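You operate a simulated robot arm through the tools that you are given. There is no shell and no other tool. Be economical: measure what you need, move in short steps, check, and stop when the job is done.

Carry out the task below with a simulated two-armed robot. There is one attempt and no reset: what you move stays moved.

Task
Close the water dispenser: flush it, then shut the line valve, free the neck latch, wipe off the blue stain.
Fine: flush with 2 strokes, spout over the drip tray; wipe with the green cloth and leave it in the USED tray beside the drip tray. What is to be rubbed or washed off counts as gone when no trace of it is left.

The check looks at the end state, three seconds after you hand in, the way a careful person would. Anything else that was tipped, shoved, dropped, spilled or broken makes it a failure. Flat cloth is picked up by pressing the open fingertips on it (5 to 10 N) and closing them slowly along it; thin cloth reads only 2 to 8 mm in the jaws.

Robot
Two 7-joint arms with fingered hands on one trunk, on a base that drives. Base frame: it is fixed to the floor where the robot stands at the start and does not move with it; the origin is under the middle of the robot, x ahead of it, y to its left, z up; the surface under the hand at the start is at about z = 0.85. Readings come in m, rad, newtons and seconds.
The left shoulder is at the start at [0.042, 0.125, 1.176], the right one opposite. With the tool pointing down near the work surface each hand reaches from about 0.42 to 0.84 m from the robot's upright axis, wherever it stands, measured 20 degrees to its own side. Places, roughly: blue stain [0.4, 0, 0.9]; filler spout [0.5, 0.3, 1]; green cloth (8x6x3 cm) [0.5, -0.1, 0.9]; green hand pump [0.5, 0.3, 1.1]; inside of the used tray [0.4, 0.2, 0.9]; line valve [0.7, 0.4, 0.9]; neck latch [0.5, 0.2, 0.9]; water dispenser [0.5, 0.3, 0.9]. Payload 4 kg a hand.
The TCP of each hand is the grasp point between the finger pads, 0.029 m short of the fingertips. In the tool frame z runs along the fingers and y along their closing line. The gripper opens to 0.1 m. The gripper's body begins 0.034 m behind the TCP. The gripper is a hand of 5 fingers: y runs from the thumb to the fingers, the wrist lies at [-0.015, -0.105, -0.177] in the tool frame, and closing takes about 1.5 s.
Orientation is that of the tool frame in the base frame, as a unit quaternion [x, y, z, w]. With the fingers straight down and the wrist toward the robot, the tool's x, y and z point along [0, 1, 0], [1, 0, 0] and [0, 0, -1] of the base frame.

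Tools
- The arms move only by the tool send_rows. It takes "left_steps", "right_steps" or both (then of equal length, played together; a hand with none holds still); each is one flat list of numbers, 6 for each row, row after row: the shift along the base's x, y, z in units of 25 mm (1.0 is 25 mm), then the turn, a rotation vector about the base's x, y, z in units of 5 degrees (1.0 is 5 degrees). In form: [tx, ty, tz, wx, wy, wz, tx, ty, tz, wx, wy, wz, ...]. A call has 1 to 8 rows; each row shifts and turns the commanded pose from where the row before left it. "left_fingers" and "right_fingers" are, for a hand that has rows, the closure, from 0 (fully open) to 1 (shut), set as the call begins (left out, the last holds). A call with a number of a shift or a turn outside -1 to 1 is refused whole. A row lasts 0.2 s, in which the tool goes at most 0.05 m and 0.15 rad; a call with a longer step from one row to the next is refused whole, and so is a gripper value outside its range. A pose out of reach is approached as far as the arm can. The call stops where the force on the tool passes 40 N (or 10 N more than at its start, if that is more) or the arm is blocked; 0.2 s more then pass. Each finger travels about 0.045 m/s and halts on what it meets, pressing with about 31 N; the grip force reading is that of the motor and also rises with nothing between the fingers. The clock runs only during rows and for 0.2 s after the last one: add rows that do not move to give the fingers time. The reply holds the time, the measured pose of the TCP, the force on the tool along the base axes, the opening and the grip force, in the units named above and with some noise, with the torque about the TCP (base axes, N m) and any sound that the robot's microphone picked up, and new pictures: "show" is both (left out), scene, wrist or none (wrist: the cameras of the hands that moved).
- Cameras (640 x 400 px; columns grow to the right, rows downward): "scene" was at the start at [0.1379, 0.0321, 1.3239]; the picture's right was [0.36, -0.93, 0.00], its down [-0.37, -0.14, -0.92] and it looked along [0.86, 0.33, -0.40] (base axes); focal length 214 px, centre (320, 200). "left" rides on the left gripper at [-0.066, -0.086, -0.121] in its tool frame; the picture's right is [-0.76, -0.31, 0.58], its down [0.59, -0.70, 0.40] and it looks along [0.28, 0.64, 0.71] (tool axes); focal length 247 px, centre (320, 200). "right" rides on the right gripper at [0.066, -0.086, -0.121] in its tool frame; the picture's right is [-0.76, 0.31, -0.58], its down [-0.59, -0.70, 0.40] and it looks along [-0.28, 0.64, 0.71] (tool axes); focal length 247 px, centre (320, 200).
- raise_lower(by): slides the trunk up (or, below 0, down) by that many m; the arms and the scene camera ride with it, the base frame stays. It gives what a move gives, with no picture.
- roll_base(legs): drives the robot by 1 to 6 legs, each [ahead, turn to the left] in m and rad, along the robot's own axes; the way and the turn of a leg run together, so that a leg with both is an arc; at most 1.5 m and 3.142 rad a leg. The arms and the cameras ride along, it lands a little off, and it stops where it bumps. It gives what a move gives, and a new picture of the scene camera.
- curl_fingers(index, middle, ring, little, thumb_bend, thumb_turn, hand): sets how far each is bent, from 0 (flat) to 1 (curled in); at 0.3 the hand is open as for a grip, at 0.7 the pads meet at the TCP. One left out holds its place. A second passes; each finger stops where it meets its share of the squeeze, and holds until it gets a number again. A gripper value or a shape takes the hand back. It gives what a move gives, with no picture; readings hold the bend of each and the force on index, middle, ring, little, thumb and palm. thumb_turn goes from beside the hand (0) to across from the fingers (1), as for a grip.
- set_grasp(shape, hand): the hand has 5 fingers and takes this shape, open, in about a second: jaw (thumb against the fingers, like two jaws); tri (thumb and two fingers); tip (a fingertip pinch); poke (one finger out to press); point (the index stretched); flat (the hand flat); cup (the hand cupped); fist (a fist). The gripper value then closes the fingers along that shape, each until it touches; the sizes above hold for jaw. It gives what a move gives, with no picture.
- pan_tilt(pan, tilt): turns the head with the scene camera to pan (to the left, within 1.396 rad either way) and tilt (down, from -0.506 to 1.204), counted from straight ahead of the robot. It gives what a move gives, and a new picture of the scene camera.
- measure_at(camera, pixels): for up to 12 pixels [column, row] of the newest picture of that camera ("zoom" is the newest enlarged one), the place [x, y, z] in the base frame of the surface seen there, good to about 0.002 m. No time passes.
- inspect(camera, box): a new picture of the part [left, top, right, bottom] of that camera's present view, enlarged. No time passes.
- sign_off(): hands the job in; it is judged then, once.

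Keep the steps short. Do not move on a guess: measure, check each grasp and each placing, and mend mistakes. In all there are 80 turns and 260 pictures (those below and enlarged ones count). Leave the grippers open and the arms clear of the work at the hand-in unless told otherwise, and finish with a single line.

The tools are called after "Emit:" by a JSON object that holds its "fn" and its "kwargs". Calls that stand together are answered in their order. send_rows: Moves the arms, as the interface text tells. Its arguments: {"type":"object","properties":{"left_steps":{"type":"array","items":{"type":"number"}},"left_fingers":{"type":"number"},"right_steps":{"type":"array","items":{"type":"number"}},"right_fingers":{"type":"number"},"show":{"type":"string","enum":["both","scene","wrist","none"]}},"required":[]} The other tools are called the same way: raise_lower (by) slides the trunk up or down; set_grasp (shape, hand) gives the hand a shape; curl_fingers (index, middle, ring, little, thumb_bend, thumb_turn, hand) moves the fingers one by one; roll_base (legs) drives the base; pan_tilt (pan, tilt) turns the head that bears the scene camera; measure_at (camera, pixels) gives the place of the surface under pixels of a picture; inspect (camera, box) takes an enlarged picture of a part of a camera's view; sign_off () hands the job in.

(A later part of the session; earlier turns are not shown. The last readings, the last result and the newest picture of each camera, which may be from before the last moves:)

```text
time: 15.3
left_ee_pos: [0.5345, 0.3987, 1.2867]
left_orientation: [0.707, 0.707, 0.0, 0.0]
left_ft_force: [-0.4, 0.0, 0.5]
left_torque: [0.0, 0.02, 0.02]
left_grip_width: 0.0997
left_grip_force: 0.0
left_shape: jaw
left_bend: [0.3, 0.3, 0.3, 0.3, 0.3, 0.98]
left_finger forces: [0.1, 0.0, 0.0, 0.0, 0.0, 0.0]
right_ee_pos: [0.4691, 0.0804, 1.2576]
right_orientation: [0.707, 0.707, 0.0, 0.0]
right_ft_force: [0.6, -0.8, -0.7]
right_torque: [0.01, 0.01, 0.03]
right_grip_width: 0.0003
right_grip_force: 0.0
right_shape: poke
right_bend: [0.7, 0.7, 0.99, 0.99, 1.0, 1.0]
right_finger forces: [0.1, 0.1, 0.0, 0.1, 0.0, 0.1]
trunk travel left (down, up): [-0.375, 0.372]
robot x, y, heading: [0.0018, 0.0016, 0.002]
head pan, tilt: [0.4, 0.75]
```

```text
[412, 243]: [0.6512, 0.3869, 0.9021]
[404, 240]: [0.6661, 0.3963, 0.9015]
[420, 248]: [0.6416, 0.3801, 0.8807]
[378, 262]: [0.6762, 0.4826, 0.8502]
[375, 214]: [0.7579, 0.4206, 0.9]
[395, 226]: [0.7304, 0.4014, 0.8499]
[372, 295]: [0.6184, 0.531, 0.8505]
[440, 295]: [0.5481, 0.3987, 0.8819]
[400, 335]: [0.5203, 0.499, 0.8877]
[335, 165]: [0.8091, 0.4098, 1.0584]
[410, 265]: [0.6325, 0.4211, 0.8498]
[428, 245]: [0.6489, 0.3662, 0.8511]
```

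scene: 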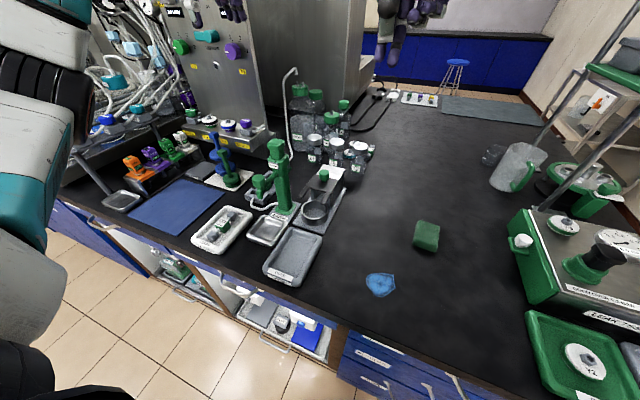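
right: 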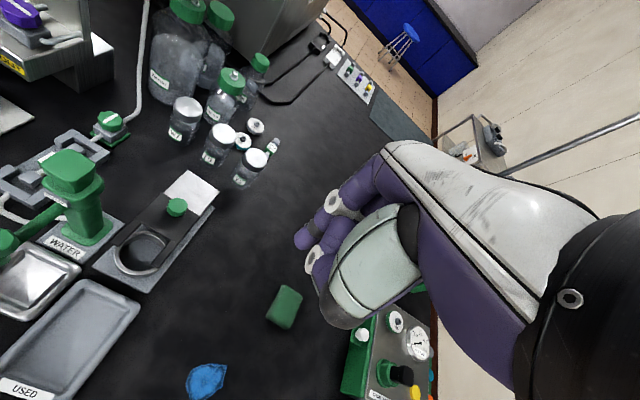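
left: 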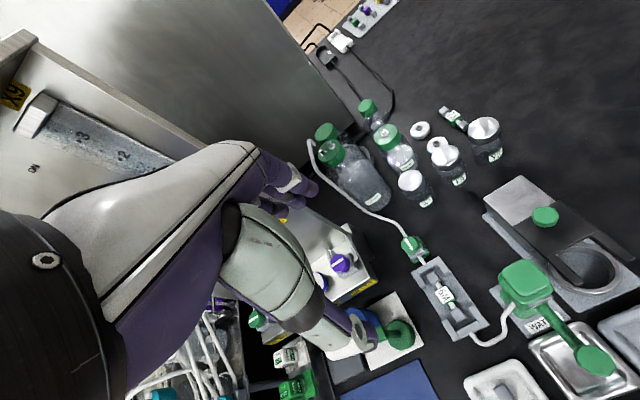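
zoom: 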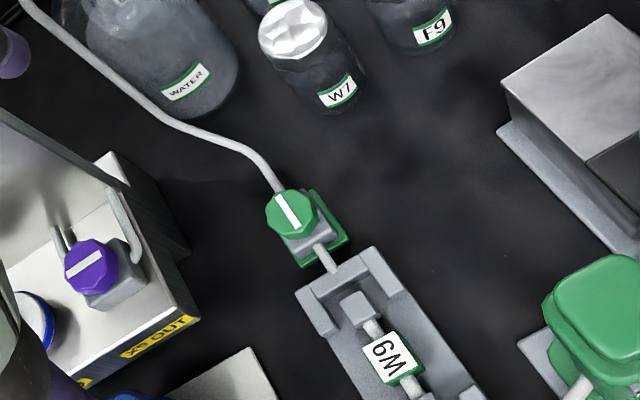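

The valve knob centre is (0.652, 0.390), top z = 0.902, and the bar lies along the line (open). I'll take a three-finger shape with the left hand and come down above it, yawed a little clockwise so the wrist stays away from the pump.

Emit:
{"fn": "set_grasp", "kwargs": {"hand": "left", "shape": "tri"}}

Emit:
{"fn": "send_rows", "kwargs": {"left_steps": [0.6, -0.05, -0.9, 0, 0, -0.5, 0.6, -0.05, -0.9, 0, 0, -0.5, 0.6, -0.05, -0.9, 0, 0, -0.5, 0.6, -0.05, -0.9, 0, 0, -0.5, 0.6, -0.05, -0.9, 0, 0, -0.5, 0.6, -0.05, -0.9, 0, 0, -0.5, 0.6, -0.05, -0.9, 0, 0, -0.5, 0.5, 0, -0.9, 0, 0, -0.5]}}

Emit:
{"fn": "inspect", "kwargs": {"camera": "left", "box": [200, 120, 480, 360]}}

Emit:
{"fn": "inspect", "kwargs": {"camera": "scene", "box": [170, 50, 360, 240]}}

```text
time: 16.2
left_ee_pos: [0.5322, 0.3996, 1.2866]
left_orientation: [0.707, 0.707, 0.0, 0.0]
left_ft_force: [-0.4, -0.4, -0.1]
left_torque: [-0.01, 0.0, 0.03]
left_grip_width: 0.0998
left_grip_force: 0.1
left_shape: tri
left_bend: [0.3, 0.3, 0.99, 0.99, 0.3, 0.98]
left_finger forces: [0.1, 0.1, 0.0, 0.1, 0.0, 0.0]
right_ee_pos: [0.4675, 0.0822, 1.257]
right_orientation: [0.707, 0.707, -0.001, 0.0]
right_ft_force: [0.4, -0.2, 1.0]
right_torque: [-0.01, 0.01, 0.01]
right_grip_width: 0.0
right_grip_force: 0.0
right_shape: poke
right_bend: [0.7, 0.7, 0.99, 0.99, 1.0, 1.0]
right_finger forces: [0.1, 0.1, 0.1, 0.0, 0.1, 0.1]
trunk travel left (down, up): [-0.375, 0.372]
robot x, y, heading: [0.0007, 0.0004, 0.004]
head pan, tilt: [0.4, 0.75]
```

```text
time: 18.0
left_ee_pos: [0.6498, 0.3914, 1.1033]
left_orientation: [0.819, 0.574, 0.0, 0.0]
left_ft_force: [0.2, -0.8, 0.1]
left_torque: [0.02, -0.01, -0.03]
left_grip_width: 0.0995
left_grip_force: 0.0
left_shape: tri
left_bend: [0.3, 0.3, 0.99, 0.99, 0.3, 0.98]
left_finger forces: [0.1, 0.0, 0.1, 0.0, 0.0, 0.0]
right_ee_pos: [0.4683, 0.0835, 1.2568]
right_orientation: [0.707, 0.707, -0.001, 0.0]
right_ft_force: [0.5, 0.0, 0.1]
right_torque: [0.04, 0.01, -0.01]
right_grip_width: 0.0002
right_grip_force: 0.0
right_shape: poke
right_bend: [0.7, 0.7, 0.99, 0.99, 1.0, 1.0]
right_finger forces: [0.0, 0.1, 0.1, 0.0, 0.0, 0.0]
trunk travel left (down, up): [-0.375, 0.372]
robot x, y, heading: [-0.0012, -0.0009, 0.002]
head pan, tilt: [0.4, 0.75]
```

scene: 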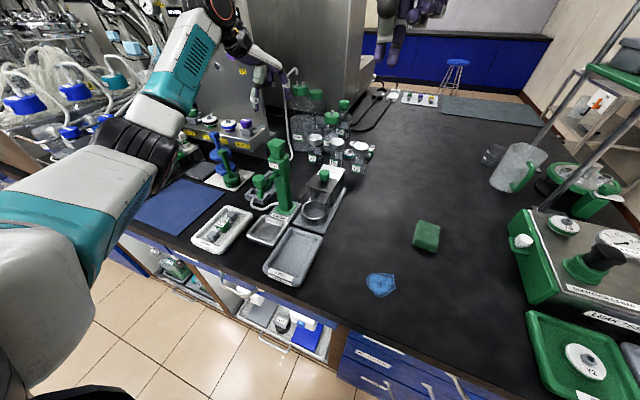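
left: 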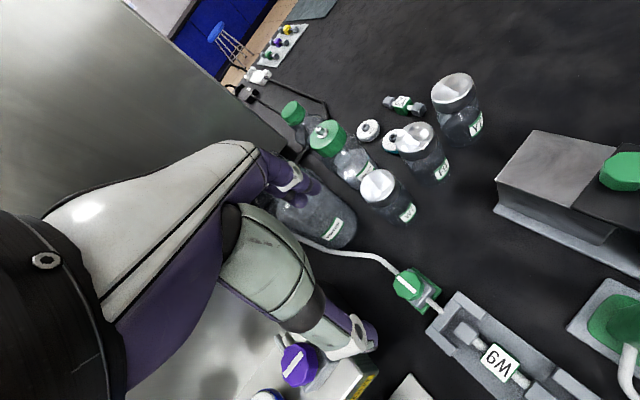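

```text
1.67 times, centred on (340, 240) of left
```

zoom: 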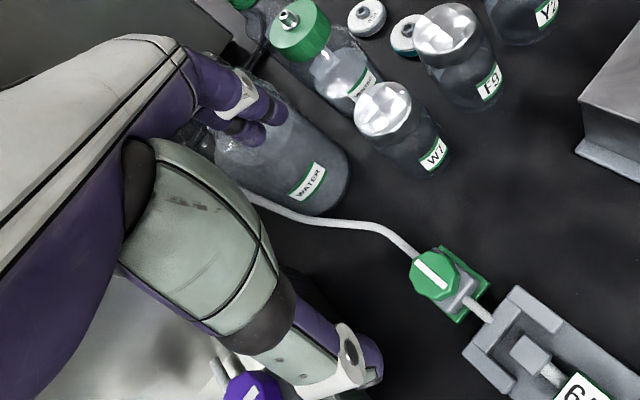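

```text
2.11 times, centred on (265, 145) of scene
```

zoom: 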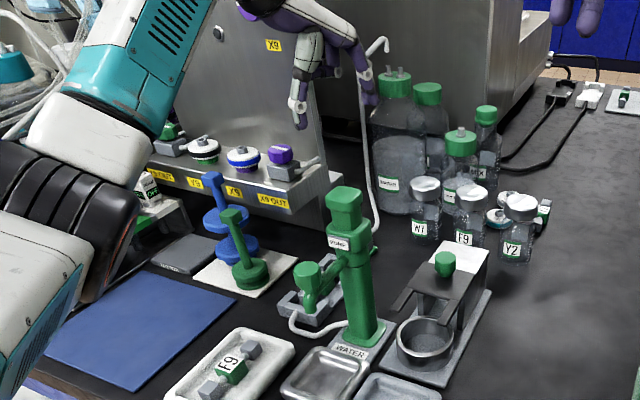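

I need to know the clearances before lowering: the shelf edge, the hose and the forearm's height.

Emit:
{"fn": "measure_at", "kwargs": {"camera": "scene", "pixels": [[270, 138], [238, 134], [272, 150], [130, 165], [150, 140], [60, 255], [188, 60], [262, 72], [290, 75], [252, 105], [110, 230], [289, 130]]}}

Emit:
{"fn": "measure_at", "kwargs": {"camera": "left", "pixels": [[411, 283], [402, 274], [417, 293], [366, 372], [400, 272], [375, 255], [325, 245], [374, 340], [345, 347], [310, 205], [270, 330], [432, 305]]}}

```text
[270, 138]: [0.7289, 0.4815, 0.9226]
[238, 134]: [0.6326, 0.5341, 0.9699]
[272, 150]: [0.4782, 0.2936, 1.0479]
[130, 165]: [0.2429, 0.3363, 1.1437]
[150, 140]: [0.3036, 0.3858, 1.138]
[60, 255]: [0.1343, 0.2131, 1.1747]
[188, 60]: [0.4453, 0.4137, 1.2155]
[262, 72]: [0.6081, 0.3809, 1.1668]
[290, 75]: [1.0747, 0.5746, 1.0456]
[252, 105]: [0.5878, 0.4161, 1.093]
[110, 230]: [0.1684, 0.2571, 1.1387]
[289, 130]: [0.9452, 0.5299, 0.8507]
```

```text
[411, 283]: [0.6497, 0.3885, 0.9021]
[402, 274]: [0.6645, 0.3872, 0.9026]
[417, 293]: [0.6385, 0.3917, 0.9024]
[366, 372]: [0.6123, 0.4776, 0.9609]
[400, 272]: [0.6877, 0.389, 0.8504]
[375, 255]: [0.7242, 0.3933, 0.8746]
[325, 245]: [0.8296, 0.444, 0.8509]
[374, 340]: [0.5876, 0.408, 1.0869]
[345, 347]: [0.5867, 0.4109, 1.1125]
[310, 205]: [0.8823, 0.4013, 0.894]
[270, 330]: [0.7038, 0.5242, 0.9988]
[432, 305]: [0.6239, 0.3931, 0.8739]
```

Clearances are fine: forearm at 1.14, shelf at y > 0.478, knob at (0.651, 0.389, 0.902). I'll half-close the fingers and come down to about 4 cm above the grip height.

Emit:
{"fn": "send_rows", "kwargs": {"left_steps": [0.04, -0.06, -0.9, 0, 0, 0, 0, -0.06, -0.9, 0, 0, 0, 0, 0, -0.9, 0, 0, 0, 0, 0, -0.9, 0, 0, 0, 0, 0, -0.9, 0, 0, 0, 0, 0, -0.9, 0, 0, 0, 0, 0, -0.4, 0, 0, 0], "left_fingers": 0.35, "show": "wrist"}}

Emit:
{"fn": "inspect", "kwargs": {"camera": "left", "box": [240, 140, 480, 380]}}

Emit:
{"fn": "inspect", "kwargs": {"camera": "scene", "box": [170, 50, 360, 240]}}

```text
time: 19.6
left_ee_pos: [0.6496, 0.3881, 0.9611]
left_orientation: [0.82, 0.573, 0.0, 0.0]
left_ft_force: [0.5, -0.7, -0.2]
left_torque: [0.02, 0.0, 0.04]
left_grip_width: 0.0651
left_grip_force: 0.1
left_shape: tri
left_bend: [0.4, 0.37, 0.99, 0.99, 0.3, 0.99]
left_finger forces: [0.0, 0.0, 0.1, 0.0, 0.0, 0.0]
right_ee_pos: [0.467, 0.082, 1.2575]
right_orientation: [0.708, 0.707, 0.0, -0.001]
right_ft_force: [-0.4, -0.4, -0.2]
right_torque: [0.0, 0.03, 0.0]
right_grip_width: 0.0
right_grip_force: 0.2
right_shape: poke
right_bend: [0.7, 0.7, 0.99, 0.99, 1.0, 1.0]
right_finger forces: [0.1, 0.0, 0.0, 0.1, 0.1, 0.0]
trunk travel left (down, up): [-0.375, 0.372]
robot x, y, heading: [0.0002, -0.0015, 0.003]
head pan, tilt: [0.4, 0.75]
```

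left: 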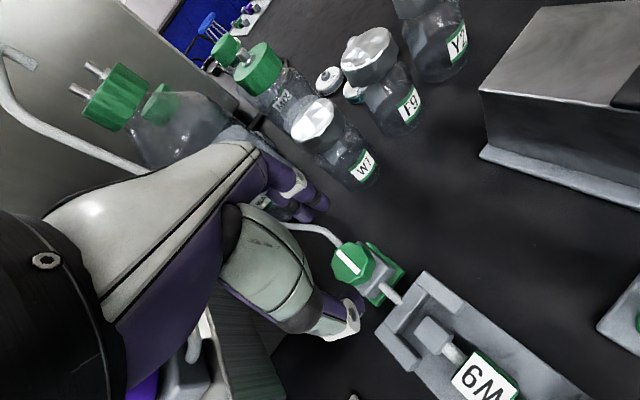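

```text
1.67 times, centred on (360, 260) of left
```

zoom: 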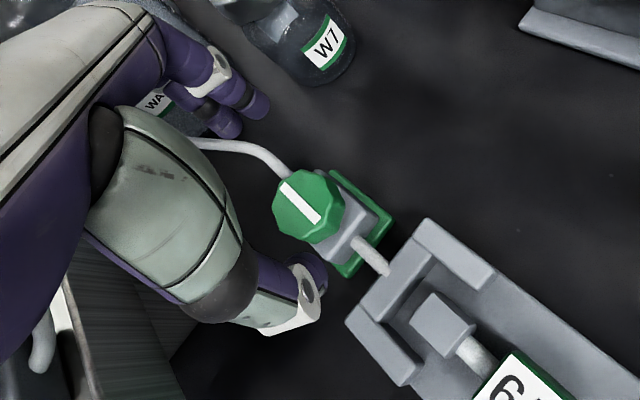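

```text
2.11 times, centred on (265, 145) of scene
```

zoom: 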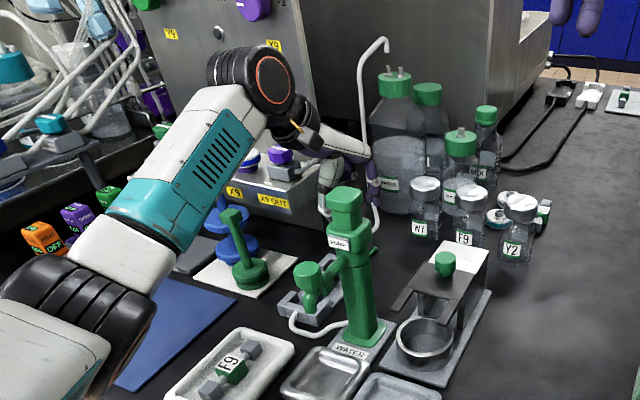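

The knob lies between the thumb and fingers. I'll lower to about z = 0.917 (tips around 0.89) and check contact.

Emit:
{"fn": "send_rows", "kwargs": {"left_steps": [0, 0, -0.6, 0, 0, 0, 0, 0, -0.6, 0, 0, 0, 0.04, 0.04, -0.55, 0, 0, 0], "show": "wrist"}}

Emit:
{"fn": "inspect", "kwargs": {"camera": "left", "box": [220, 140, 420, 340]}}

```text
time: 20.4
left_ee_pos: [0.6515, 0.3891, 0.9166]
left_orientation: [0.819, 0.574, 0.0, -0.001]
left_ft_force: [-0.3, 0.8, -0.4]
left_torque: [-0.02, -0.02, -0.02]
left_grip_width: 0.0651
left_grip_force: 0.0
left_shape: tri
left_bend: [0.4, 0.37, 0.99, 0.99, 0.3, 0.99]
left_finger forces: [0.1, 0.0, 0.0, 0.0, 0.0, 0.0]
right_ee_pos: [0.4675, 0.0823, 1.2573]
right_orientation: [0.708, 0.707, -0.001, -0.001]
right_ft_force: [0.5, -0.3, 0.4]
right_torque: [-0.03, 0.03, 0.0]
right_grip_width: 0.0
right_grip_force: 0.1
right_shape: poke
right_bend: [0.7, 0.7, 0.99, 0.99, 1.0, 1.0]
right_finger forces: [0.0, 0.0, 0.0, 0.1, 0.0, 0.0]
trunk travel left (down, up): [-0.375, 0.372]
robot x, y, heading: [0.0002, -0.0004, 0.004]
head pan, tilt: [0.4, 0.75]
```

left: 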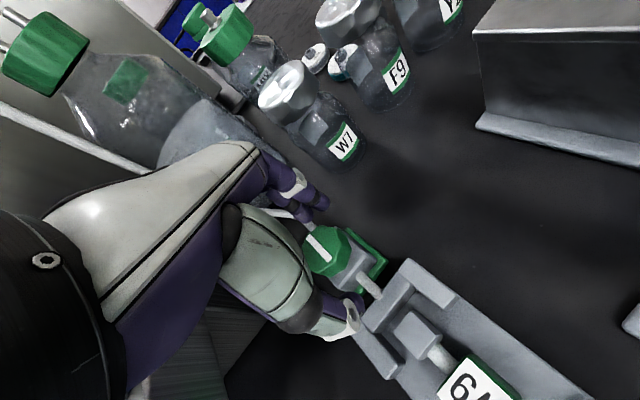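

```text
2.00 times, centred on (320, 240) of left
```

zoom: 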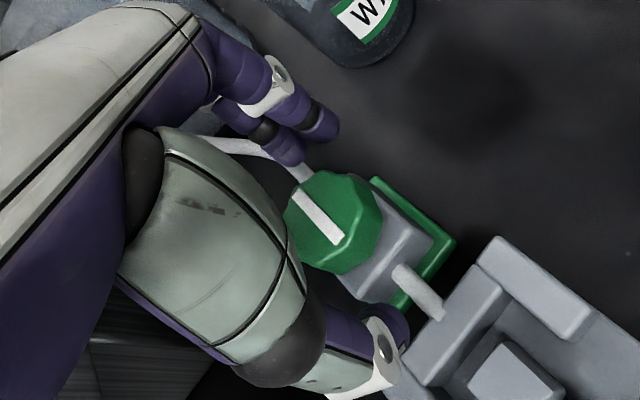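

Free of contact and well centred. I'll close the fingers on the knob.

Emit:
{"fn": "send_rows", "kwargs": {"left_steps": [0, 0, 0, 0, 0, 0, 0, 0, 0, 0, 0, 0, 0, 0, 0, 0, 0, 0, 0, 0, 0, 0, 0, 0, 0, 0, 0, 0, 0, 0, 0, 0, 0, 0, 0, 0], "left_fingers": 1, "show": "none"}}

Emit:
{"fn": "inspect", "kwargs": {"camera": "left", "box": [220, 140, 420, 340]}}

```text
time: 21.8
left_ee_pos: [0.6514, 0.3898, 0.9162]
left_orientation: [0.819, 0.574, 0.0, -0.001]
left_ft_force: [-1.0, -2.5, -1.4]
left_torque: [-0.08, 0.02, -0.07]
left_grip_width: 0.0247
left_grip_force: 31.4
left_shape: tri
left_bend: [0.74, 0.52, 1.0, 1.0, 0.5, 1.0]
left_finger forces: [11.8, 14.0, 0.1, 0.0, 27.9, 0.0]
right_ee_pos: [0.4674, 0.082, 1.2561]
right_orientation: [0.707, 0.707, -0.001, 0.0]
right_ft_force: [0.1, -0.2, 0.1]
right_torque: [-0.01, 0.02, -0.02]
right_grip_width: 0.0001
right_grip_force: 0.1
right_shape: poke
right_bend: [0.7, 0.7, 0.99, 0.99, 1.0, 1.0]
right_finger forces: [0.1, 0.0, 0.0, 0.0, 0.0, 0.1]
trunk travel left (down, up): [-0.375, 0.372]
robot x, y, heading: [-0.0011, 0.0006, -0.003]
head pan, tilt: [0.4, 0.75]
```

```text
2.00 times, centred on (320, 240) of left
```

zoom: 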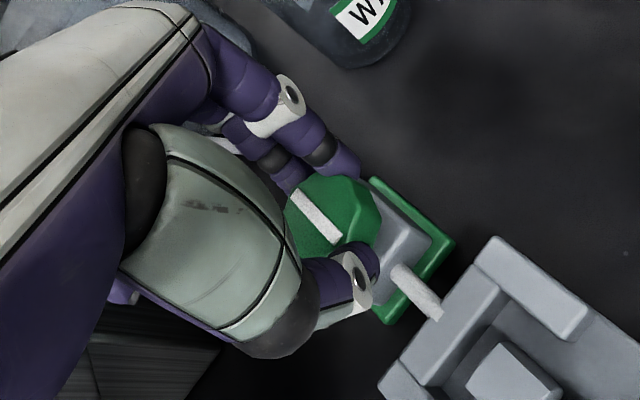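

The knob is held (25 mm wide, 31 N). I'll test a small clockwise twist of 15 degrees and look at torque and bar.

Emit:
{"fn": "send_rows", "kwargs": {"left_steps": [0, 0, 0, 0, 0, -1, 0, 0, 0, 0, 0, -1, 0, 0, 0, 0, 0, -1], "show": "none"}}

Emit:
{"fn": "inspect", "kwargs": {"camera": "left", "box": [220, 140, 420, 340]}}

```text
time: 22.6
left_ee_pos: [0.65, 0.3907, 0.916]
left_orientation: [0.887, 0.462, -0.001, -0.001]
left_ft_force: [-1.7, 3.1, -1.3]
left_torque: [0.07, 0.01, 0.03]
left_grip_width: 0.024
left_grip_force: 30.8
left_shape: tri
left_bend: [0.74, 0.53, 1.0, 1.0, 0.5, 1.0]
left_finger forces: [11.2, 13.3, 0.0, 0.0, 29.3, 0.0]
right_ee_pos: [0.4673, 0.0812, 1.2577]
right_orientation: [0.707, 0.708, 0.0, -0.001]
right_ft_force: [0.2, 0.3, 0.4]
right_torque: [0.0, 0.0, -0.01]
right_grip_width: 0.0
right_grip_force: 0.0
right_shape: poke
right_bend: [0.7, 0.7, 0.99, 0.99, 1.0, 1.0]
right_finger forces: [0.0, 0.1, 0.0, 0.0, 0.0, 0.0]
trunk travel left (down, up): [-0.375, 0.372]
robot x, y, heading: [0.0018, 0.0032, -0.001]
head pan, tilt: [0.4, 0.75]
```

```text
2.00 times, centred on (320, 240) of left
```

zoom: 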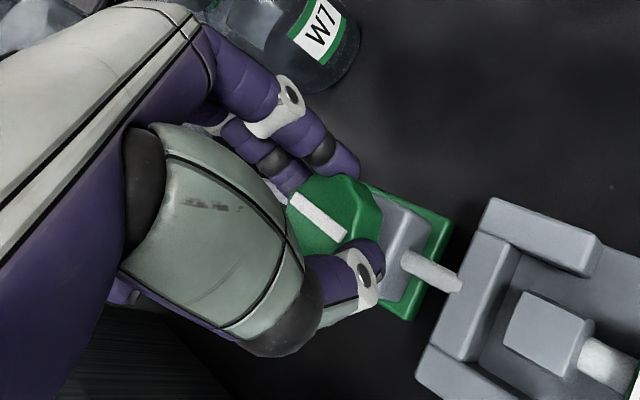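

The knob turned with the hand with almost no torque, so clockwise works. Another 40 degrees.

Emit:
{"fn": "send_rows", "kwargs": {"left_steps": [0, 0, 0, 0, 0, -1, 0, 0, 0, 0, 0, -1, 0, 0, 0, 0, 0, -1, 0, 0, 0, 0, 0, -1, 0, 0, 0, 0, 0, -1, 0, 0, 0, 0, 0, -1, 0, 0, 0, 0, 0, -1, 0, 0, 0, 0, 0, -1], "show": "scene"}}

Emit:
{"fn": "inspect", "kwargs": {"camera": "left", "box": [220, 140, 420, 340]}}

```text
time: 24.4
left_ee_pos: [0.6428, 0.3879, 0.9177]
left_orientation: [0.991, 0.131, 0.002, 0.001]
left_ft_force: [10.4, 14.9, -3.2]
left_torque: [0.27, -0.25, 0.13]
left_grip_width: 0.0232
left_grip_force: 31.0
left_shape: tri
left_bend: [0.75, 0.54, 1.0, 1.0, 0.52, 1.0]
left_finger forces: [6.5, 16.2, 0.1, 0.0, 30.7, 0.0]
left hand out of reach, approached as far as the arm can: row 8
right_ee_pos: [0.4669, 0.0845, 1.2566]
right_orientation: [0.707, 0.707, -0.002, 0.0]
right_ft_force: [0.2, -0.2, 0.6]
right_torque: [0.0, -0.01, -0.01]
right_grip_width: 0.0001
right_grip_force: 0.1
right_shape: poke
right_bend: [0.7, 0.7, 0.99, 0.99, 1.0, 1.0]
right_finger forces: [0.0, 0.0, 0.0, 0.0, 0.0, 0.0]
trunk travel left (down, up): [-0.375, 0.372]
robot x, y, heading: [-0.0018, 0.0002, -0.005]
head pan, tilt: [0.4, 0.75]
```

scene: 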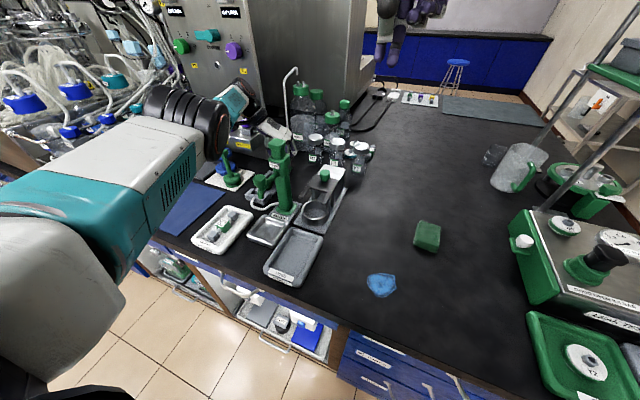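

```text
2.00 times, centred on (320, 240) of left
```

zoom: 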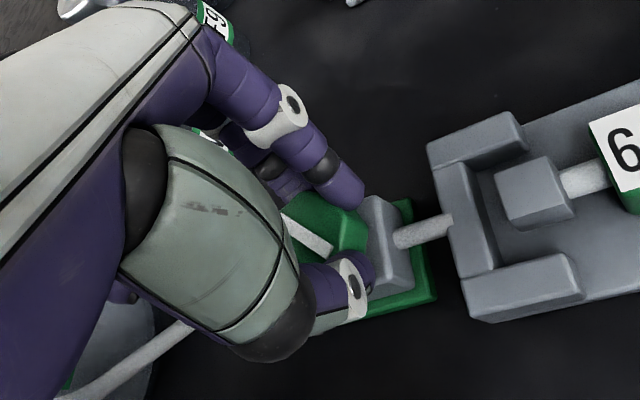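

The last row ran out of reach; the knob has turned about 55 degrees. I'll open the fingers, rise 5 cm, and turn back so I can regrip.

Emit:
{"fn": "send_rows", "kwargs": {"left_steps": [0, 0, 0, 0, 0, 0, 0, 0, 0, 0, 0, 0, 0, 0, 0, 0, 0, 0, 0, 0, 0, 0, 0, 0, 0, 0, 0.5, 0, 0, 0, 0, 0, 0.5, 0, 0, 0, 0, 0, 0.5, 0, 0, 0, 0, 0, 0.5, 0, 0, 0], "left_fingers": 0.3, "show": "none"}}

Emit:
{"fn": "send_rows", "kwargs": {"left_steps": [0, 0, 0, 0, 0, 1, 0, 0, 0, 0, 0, 1, 0, 0, 0, 0, 0, 1, 0, 0, 0, 0, 0, 1, 0, 0, 0, 0, 0, 1, 0, 0, 0, 0, 0, 1, 0, 0, 0, 0, 0, 1, 0, 0, 0, 0, 0, 1], "show": "none"}}

Emit:
{"fn": "send_rows", "kwargs": {"left_steps": [0, 0, 0, 0, 0, 1, 0, 0, 0, 0, 0, 1, 0, 0, 0, 0, 0, 1, 0, 0, 0, 0, 0, 1]}}

Emit:
{"fn": "inspect", "kwargs": {"camera": "left", "box": [240, 140, 480, 380]}}

```text
time: 26.2
left_ee_pos: [0.6442, 0.3865, 0.968]
left_orientation: [0.991, 0.131, -0.001, 0.001]
left_ft_force: [-0.4, -0.1, -0.6]
left_torque: [-0.01, 0.04, 0.0]
left_grip_width: 0.0697
left_grip_force: 0.0
left_shape: tri
left_bend: [0.41, 0.36, 0.99, 0.99, 0.3, 0.99]
left_finger forces: [0.0, 0.1, 0.0, 0.0, 0.0, 0.0]
right_ee_pos: [0.4674, 0.0809, 1.257]
right_orientation: [0.707, 0.707, -0.001, 0.0]
right_ft_force: [0.7, 0.0, -0.4]
right_torque: [0.0, 0.0, -0.02]
right_grip_width: 0.0
right_grip_force: 0.1
right_shape: poke
right_bend: [0.7, 0.7, 0.99, 0.99, 1.0, 1.0]
right_finger forces: [0.0, 0.0, 0.1, 0.0, 0.0, 0.0]
trunk travel left (down, up): [-0.375, 0.372]
robot x, y, heading: [0.0008, -0.0042, -0.006]
head pan, tilt: [0.4, 0.75]
```

```text
time: 28.0
left_ee_pos: [0.7089, 0.4195, 0.9655]
left_orientation: [0.887, 0.462, -0.001, 0.0]
left_ft_force: [-1.4, -1.0, 0.2]
left_torque: [0.1, -0.08, 0.08]
left_grip_width: 0.0698
left_grip_force: 0.0
left_shape: tri
left_bend: [0.41, 0.36, 0.99, 0.99, 0.3, 0.99]
left_finger forces: [0.0, 0.0, 0.0, 0.0, 0.0, 1.7]
left hand out of reach, approached as far as the arm can: row 1, 2, 3, 4, 5, 6, 7, 8
right_ee_pos: [0.467, 0.0807, 1.2578]
right_orientation: [0.707, 0.707, -0.001, -0.001]
right_ft_force: [0.1, -0.1, 0.1]
right_torque: [0.01, 0.03, -0.01]
right_grip_width: 0.0
right_grip_force: 0.1
right_shape: poke
right_bend: [0.7, 0.7, 0.99, 0.99, 1.0, 1.0]
right_finger forces: [0.0, 0.0, 0.0, 0.0, 0.1, 0.0]
trunk travel left (down, up): [-0.375, 0.372]
robot x, y, heading: [0.0007, -0.0018, -0.004]
head pan, tilt: [0.4, 0.75]
```

```text
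time: 28.8
left_ee_pos: [0.7241, 0.4218, 0.9646]
left_orientation: [0.834, 0.551, -0.005, 0.0]
left_ft_force: [-15.2, -15.7, 2.9]
left_torque: [1.71, -1.33, 1.14]
left_grip_width: 0.069
left_grip_force: 0.1
left_shape: tri
left_bend: [0.41, 0.36, 0.99, 0.99, 0.3, 0.99]
left_finger forces: [0.0, 1.1, 0.0, 0.0, 0.0, 20.1]
left hand out of reach, approached as far as the arm can: row 1, 2, 3
right_ee_pos: [0.463, 0.0796, 1.2587]
right_orientation: [0.708, 0.707, 0.001, 0.0]
right_ft_force: [-0.5, -0.2, -0.3]
right_torque: [0.01, -0.05, -0.01]
right_grip_width: 0.0002
right_grip_force: 0.0
right_shape: poke
right_bend: [0.7, 0.7, 0.99, 0.99, 1.0, 1.0]
right_finger forces: [0.0, 0.0, 0.0, 0.1, 0.0, 0.0]
trunk travel left (down, up): [-0.375, 0.372]
robot x, y, heading: [-0.0034, -0.0002, -0.002]
head pan, tilt: [0.4, 0.75]
stopped in row 3 (left hand): the force on the tool passed its limit at 43 N (the readings are from after the stop); the commanded pose is now the measured one
```

scene: 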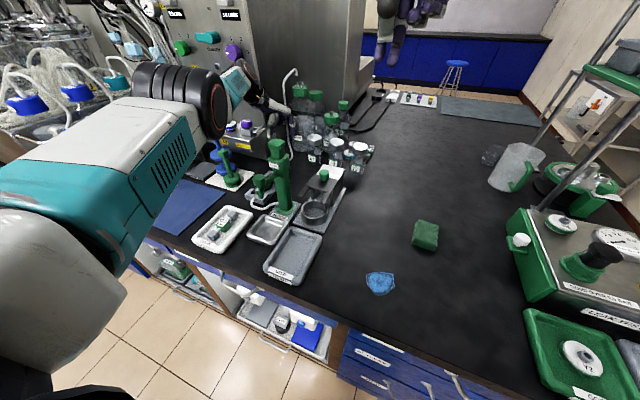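
left: 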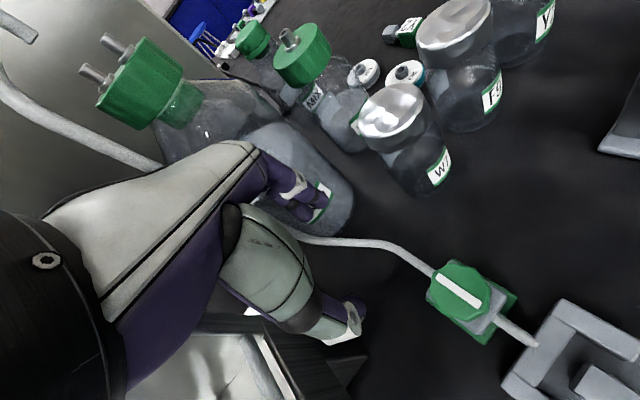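

```text
1.67 times, centred on (360, 260) of left
```

zoom: 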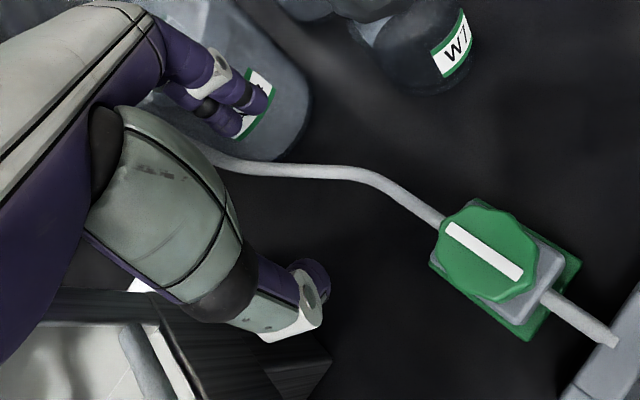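

Out of reach, the arm drifted to (0.724, 0.422) and the palm now presses on something. The reaction points to -x, -y, so I'll back off that way first. The bar also shows the knob has swung back in line, so it needs the full quarter turn in one go.

Emit:
{"fn": "send_rows", "kwargs": {"left_steps": [-0.5, -0.5, 0, 0, 0, 0, -0.6, -0.4, 0.3, 0, 0, 0, -0.6, -0.2, 0.6, 0, 0, 0, -0.6, 0, 0.8, 0, 0, 0, -0.6, 0, 0.8, 0, 0, 0]}}

Emit:
{"fn": "inspect", "kwargs": {"camera": "scene", "box": [170, 50, 390, 240]}}

Emit:
{"fn": "inspect", "kwargs": {"camera": "left", "box": [300, 140, 540, 380]}}

```text
time: 29.8
left_ee_pos: [0.7277, 0.4193, 0.9916]
left_orientation: [0.835, 0.549, -0.012, 0.001]
left_ft_force: [0.7, -10.0, -1.1]
left_torque: [0.86, 0.04, 0.2]
left_grip_width: 0.0695
left_grip_force: 0.2
left_shape: tri
left_bend: [0.41, 0.36, 0.99, 0.99, 0.3, 0.99]
left_finger forces: [0.0, 0.0, 0.1, 0.0, 0.1, 9.7]
left hand out of reach, approached as far as the arm can: row 1, 2, 3, 4, 5
right_ee_pos: [0.4664, 0.0809, 1.2574]
right_orientation: [0.708, 0.707, -0.001, 0.0]
right_ft_force: [0.1, 0.5, 0.2]
right_torque: [-0.03, -0.04, -0.04]
right_grip_width: 0.0
right_grip_force: 0.1
right_shape: poke
right_bend: [0.7, 0.7, 0.99, 0.99, 1.0, 1.0]
right_finger forces: [0.1, 0.0, 0.0, 0.0, 0.0, 0.0]
trunk travel left (down, up): [-0.375, 0.372]
robot x, y, heading: [0.0002, -0.0011, 0.003]
head pan, tilt: [0.4, 0.75]
stopped in row 5 (left hand): the force on the tool passed its limit at 45 N (the readings are from after the stop); the commanded pose is now the measured one
```

scene: 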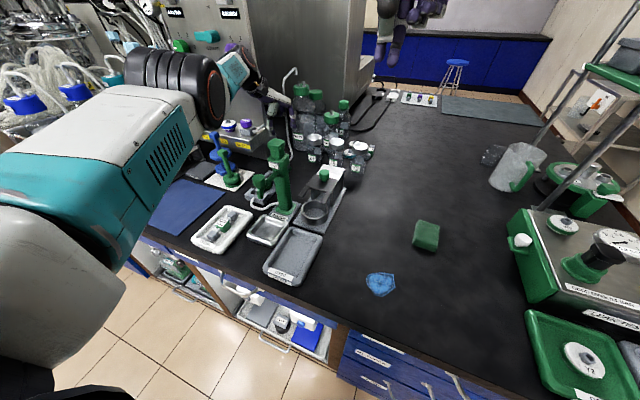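
left: 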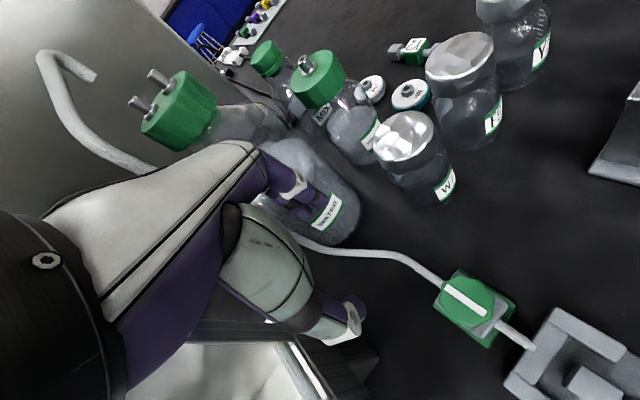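

```text
2.11 times, centred on (280, 145) of scene
```

zoom: 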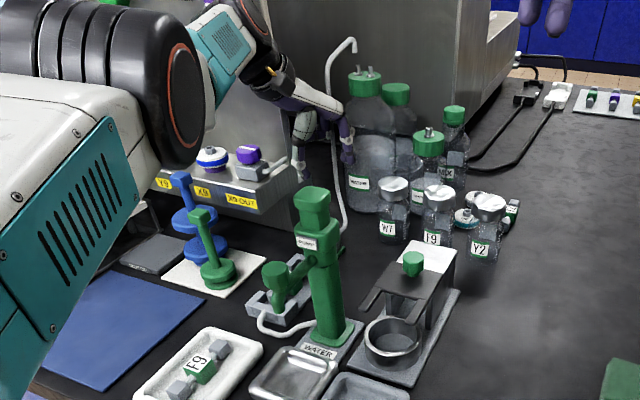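

```text
1.67 times, centred on (420, 260) of left
```

zoom: 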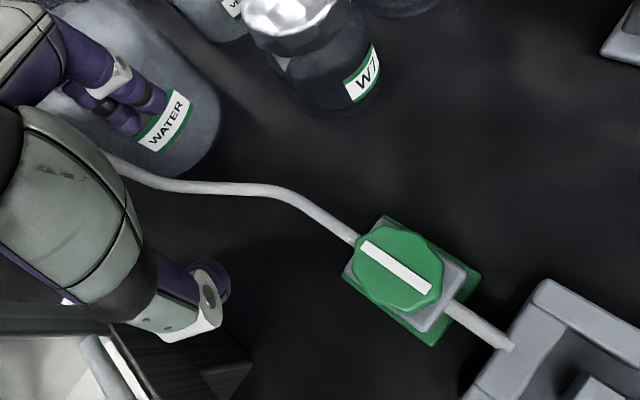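

The arm is stuck against a joint limit and can't retract on its own, while pressing about 10 N. Nothing looks displaced. Rolling the base straight back takes the hand cleanly away along -x, so I'll do 6 cm of that.

Emit:
{"fn": "roll_base", "kwargs": {"legs": [[-0.06, 0]]}}

Emit:
{"fn": "inspect", "kwargs": {"camera": "scene", "box": [170, 50, 390, 240]}}

```text
time: 30.8
left_ee_pos: [0.6627, 0.4223, 0.9926]
left_orientation: [0.835, 0.551, -0.011, 0.0]
left_ft_force: [0.5, 0.5, -0.6]
left_torque: [-0.04, -0.03, 0.03]
left_grip_width: 0.0698
left_grip_force: 0.0
left_shape: tri
left_bend: [0.41, 0.36, 0.99, 0.99, 0.3, 0.99]
left_finger forces: [0.1, 0.0, 0.0, 0.0, 0.1, 0.1]
right_ee_pos: [0.4034, 0.0816, 1.2572]
right_orientation: [0.707, 0.707, -0.001, 0.0]
right_ft_force: [-1.1, 0.0, 0.0]
right_torque: [0.01, -0.04, -0.05]
right_grip_width: 0.0
right_grip_force: 0.0
right_shape: poke
right_bend: [0.7, 0.7, 0.99, 0.99, 1.0, 1.0]
right_finger forces: [0.1, 0.1, 0.0, 0.0, 0.0, 0.1]
trunk travel left (down, up): [-0.375, 0.372]
robot x, y, heading: [-0.0593, 0.0004, -0.006]
head pan, tilt: [0.4, 0.75]
```

scene: 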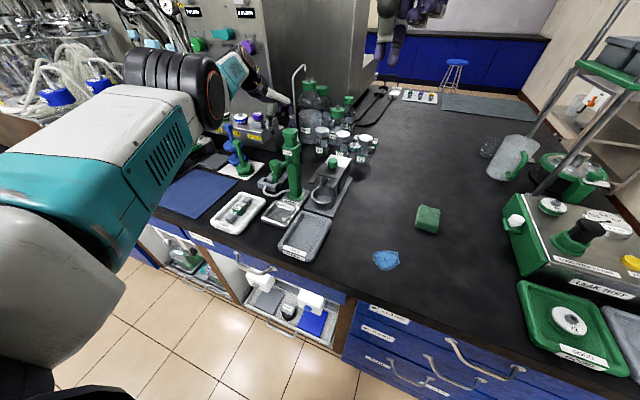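

```text
2.11 times, centred on (280, 145) of scene
```

zoom: 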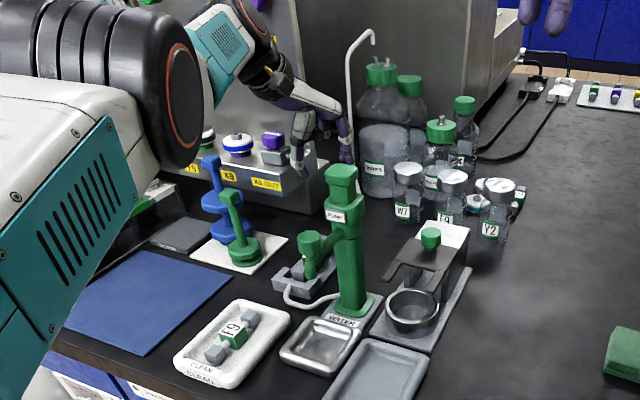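

All forces are zero and the bottles and hose look unchanged. Now I'll lift the hand and bring it back towards the robot to unwind the arm.

Emit:
{"fn": "send_rows", "kwargs": {"left_steps": [0, 0, 1, 0, 0, 0, 0, 0, 1, 0, 0, 0, -0.3, 0, 1, 0, 0, 0, -0.5, 0, 1, 0, 0, 0, -0.8, 0, 1, 0, 0, 0, -0.8, 0, 1, 0, 0, 0, -0.8, 0, 1, 0, 0, 0, -0.8, 0, 1, 0, 0, 0]}}

```text
time: 32.6
left_ee_pos: [0.612, 0.4481, 1.2062]
left_orientation: [0.835, 0.551, -0.012, -0.002]
left_ft_force: [-0.4, 0.3, 0.1]
left_torque: [-0.01, -0.03, -0.01]
left_grip_width: 0.07
left_grip_force: 0.1
left_shape: tri
left_bend: [0.41, 0.36, 0.99, 0.99, 0.3, 0.99]
left_finger forces: [0.0, 0.0, 0.1, 0.1, 0.0, 0.0]
left hand out of reach, approached as far as the arm can: row 4, 5, 6, 7, 8
right_ee_pos: [0.4045, 0.0806, 1.2585]
right_orientation: [0.709, 0.706, -0.001, 0.0]
right_ft_force: [-0.8, -0.9, 0.4]
right_torque: [0.0, 0.02, -0.03]
right_grip_width: 0.0
right_grip_force: 0.0
right_shape: poke
right_bend: [0.7, 0.7, 0.99, 0.99, 1.0, 1.0]
right_finger forces: [0.0, 0.0, 0.0, 0.0, 0.0, 0.1]
trunk travel left (down, up): [-0.375, 0.372]
robot x, y, heading: [-0.0607, 0.0033, 0.0]
head pan, tilt: [0.4, 0.75]
```

scene: 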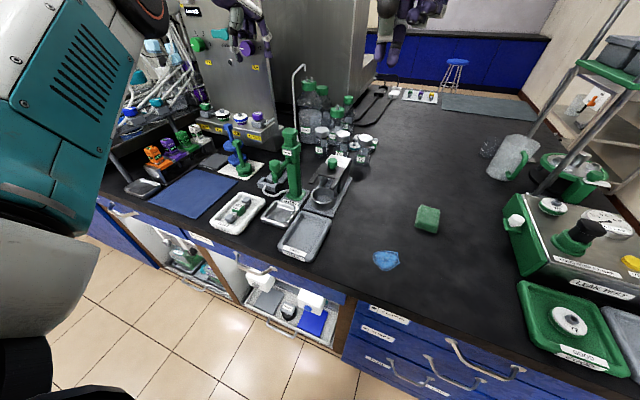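
left: 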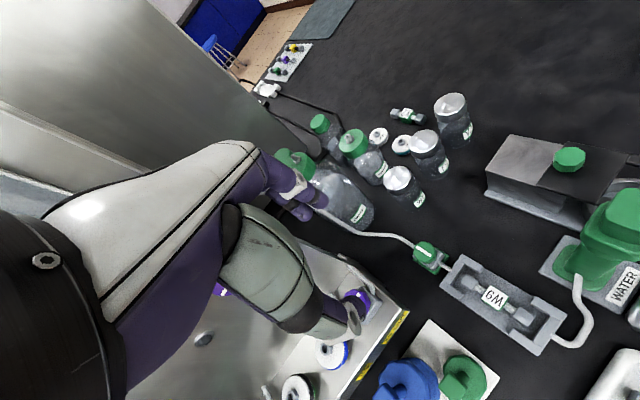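

The hand is clear and high. I'll go on to the comfortable start-like pose (x 0.42, y 0.40, z 1.32, no yaw) to restore the arm's normal shape.

Emit:
{"fn": "send_rows", "kwargs": {"left_steps": [-0.8, -0.2, 0.5, 0, 0, 0.6, -0.8, -0.2, 0.5, 0, 0, 0.6, -0.8, -0.2, 0.5, 0, 0, 0.6, -0.8, -0.2, 0.5, 0, 0, 0.6, -0.8, -0.2, 0.5, 0, 0, 0.6, -0.8, -0.2, 0.5, 0, 0, 0.6, -0.8, -0.2, 0.5, 0, 0, 0.6, -0.8, -0.2, 0.5, 0, 0, 0.4]}}

```text
time: 34.4
left_ee_pos: [0.5535, 0.4685, 1.3619]
left_orientation: [0.708, 0.706, -0.012, 0.002]
left_ft_force: [-0.2, -0.1, 0.5]
left_torque: [0.03, 0.0, -0.05]
left_grip_width: 0.0699
left_grip_force: 0.0
left_shape: tri
left_bend: [0.41, 0.36, 0.99, 0.99, 0.3, 0.99]
left_finger forces: [0.0, 0.0, 0.1, 0.0, 0.0, 0.1]
left hand out of reach, approached as far as the arm can: row 1, 2, 3, 4, 5, 6, 7, 8
right_ee_pos: [0.4045, 0.0808, 1.2587]
right_orientation: [0.708, 0.706, 0.0, 0.0]
right_ft_force: [-0.5, 0.3, -0.5]
right_torque: [-0.01, -0.01, 0.0]
right_grip_width: 0.0
right_grip_force: 0.0
right_shape: poke
right_bend: [0.7, 0.7, 0.99, 0.99, 1.0, 1.0]
right_finger forces: [0.1, 0.1, 0.0, 0.0, 0.0, 0.1]
trunk travel left (down, up): [-0.375, 0.372]
robot x, y, heading: [-0.0628, 0.0023, -0.0]
head pan, tilt: [0.4, 0.75]
```

scene: 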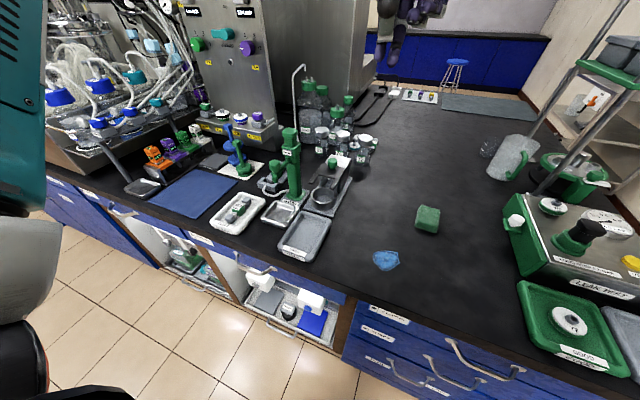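
left: 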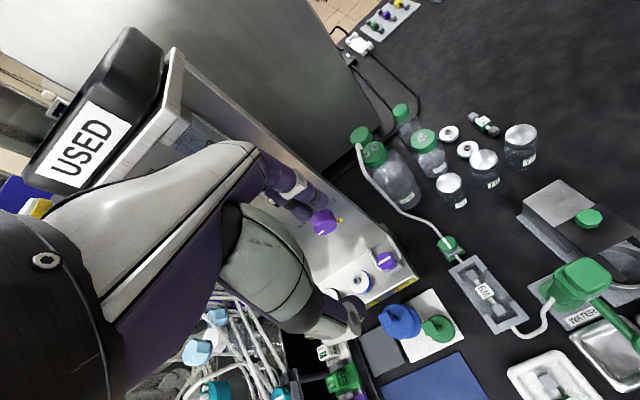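

The arm still can't follow fully. I'll look at its configuration by turning the head left, and compare with the right arm.

Emit:
{"fn": "pan_tilt", "kwargs": {"pan": 1.1, "tilt": 0.1}}

Emit:
{"fn": "send_rows", "kwargs": {"left_steps": [0, 0, 0, 0, 0, 0, 0, 0, 0, 0, 0, 0], "show": "none"}}

```text
time: 35.5
left_ee_pos: [0.5534, 0.467, 1.3606]
left_orientation: [0.708, 0.706, -0.013, 0.0]
left_ft_force: [-0.9, 0.4, 0.0]
left_torque: [-0.02, 0.0, -0.01]
left_grip_width: 0.0695
left_grip_force: 0.0
left_shape: tri
left_bend: [0.41, 0.36, 0.99, 0.99, 0.3, 0.99]
left_finger forces: [0.0, 0.0, 0.0, 0.0, 0.0, 0.0]
right_ee_pos: [0.4058, 0.082, 1.2571]
right_orientation: [0.708, 0.706, 0.0, -0.001]
right_ft_force: [-0.2, 0.7, -0.6]
right_torque: [0.01, -0.02, 0.0]
right_grip_width: 0.0
right_grip_force: 0.1
right_shape: poke
right_bend: [0.7, 0.7, 0.99, 0.99, 1.0, 1.0]
right_finger forces: [0.0, 0.1, 0.1, 0.1, 0.0, 0.0]
trunk travel left (down, up): [-0.375, 0.372]
robot x, y, heading: [-0.065, 0.0015, -0.001]
head pan, tilt: [1.1, 0.099]
```

scene: 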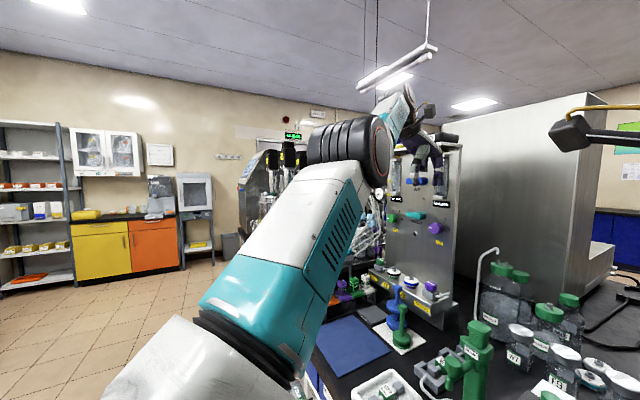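

```text
time: 36.0
left_ee_pos: [0.554, 0.4669, 1.3612]
left_orientation: [0.707, 0.707, -0.012, 0.001]
left_ft_force: [1.0, -0.1, -0.2]
left_torque: [0.01, 0.03, -0.02]
left_grip_width: 0.0697
left_grip_force: 0.1
left_shape: tri
left_bend: [0.41, 0.36, 0.99, 0.99, 0.3, 0.99]
left_finger forces: [0.0, 0.0, 0.0, 0.0, 0.0, 0.0]
right_ee_pos: [0.4051, 0.082, 1.2571]
right_orientation: [0.708, 0.706, -0.001, -0.001]
right_ft_force: [-1.1, 0.4, 0.1]
right_torque: [-0.01, 0.0, -0.02]
right_grip_width: 0.0
right_grip_force: 0.1
right_shape: poke
right_bend: [0.7, 0.7, 0.99, 0.99, 1.0, 1.0]
right_finger forces: [0.1, 0.1, 0.0, 0.1, 0.0, 0.1]
trunk travel left (down, up): [-0.375, 0.372]
robot x, y, heading: [-0.0603, -0.0022, -0.001]
head pan, tilt: [1.1, 0.099]
```

The elbow is folded against a limit. I'll drive back 0.25 m for free space, then stretch the arm forward and up so that it can unfold.

Emit:
{"fn": "roll_base", "kwargs": {"legs": [[-0.25, 0]]}}

Emit:
{"fn": "send_rows", "kwargs": {"left_steps": [1, 0.3, 0.3, 0, 0, 0, 1, 0.3, 0.3, 0, 0, 0, 1, 0.3, 0.3, 0, 0, 0, 1, 0.3, 0.3, 0, 0, 0, 1, 0, 0.3, 0, 0, 0, 1, 0, 0.3, 0, 0, 0, 1, 0, 0.3, 0, 0, 0, 1, 0, 0.3, 0, 0, 0], "show": "scene"}}

```text
time: 37.9
left_ee_pos: [0.3044, 0.4683, 1.3611]
left_orientation: [0.708, 0.706, -0.011, 0.001]
left_ft_force: [-0.2, -0.2, 0.0]
left_torque: [0.0, -0.03, -0.01]
left_grip_width: 0.07
left_grip_force: 0.0
left_shape: tri
left_bend: [0.41, 0.36, 0.99, 0.99, 0.3, 0.99]
left_finger forces: [0.1, 0.0, 0.0, 0.1, 0.1, 0.1]
right_ee_pos: [0.1555, 0.0826, 1.2572]
right_orientation: [0.707, 0.707, 0.001, 0.001]
right_ft_force: [-0.3, -0.5, -0.7]
right_torque: [0.04, -0.03, 0.03]
right_grip_width: 0.0
right_grip_force: 0.0
right_shape: poke
right_bend: [0.7, 0.7, 0.99, 0.99, 1.0, 1.0]
right_finger forces: [0.0, 0.0, 0.0, 0.0, 0.1, 0.1]
trunk travel left (down, up): [-0.375, 0.372]
robot x, y, heading: [-0.3116, -0.0034, 0.001]
head pan, tilt: [1.1, 0.099]
```

scene: 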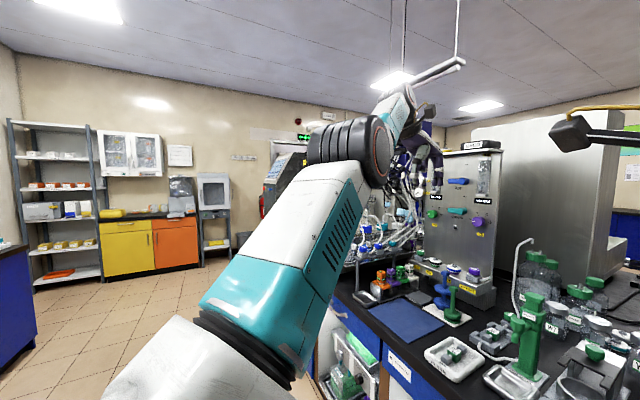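

```text
time: 39.7
left_ee_pos: [0.3467, 0.4292, 1.3323]
left_orientation: [0.708, 0.706, -0.01, 0.001]
left_ft_force: [1.3, 0.5, -0.3]
left_torque: [0.04, -0.02, 0.02]
left_grip_width: 0.0697
left_grip_force: 0.2
left_shape: tri
left_bend: [0.41, 0.36, 0.99, 0.99, 0.3, 0.99]
left_finger forces: [0.0, 0.0, 0.0, 0.0, 0.0, 0.1]
left hand out of reach, approached as far as the arm can: row 1, 2, 3, 4, 5, 6, 7, 8
right_ee_pos: [0.1573, 0.0804, 1.2577]
right_orientation: [0.708, 0.707, 0.001, 0.0]
right_ft_force: [0.8, 0.4, -0.1]
right_torque: [-0.01, -0.02, 0.02]
right_grip_width: 0.0
right_grip_force: 0.1
right_shape: poke
right_bend: [0.7, 0.7, 0.99, 0.99, 1.0, 1.0]
right_finger forces: [0.0, 0.1, 0.0, 0.1, 0.1, 0.1]
trunk travel left (down, up): [-0.375, 0.372]
robot x, y, heading: [-0.3122, 0.0049, 0.001]
head pan, tilt: [1.1, 0.099]
```

scene: 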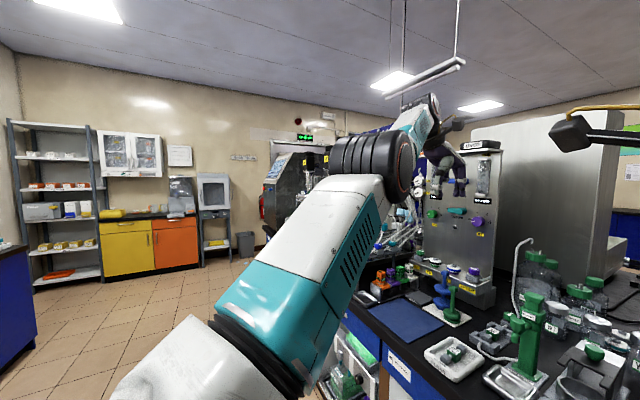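

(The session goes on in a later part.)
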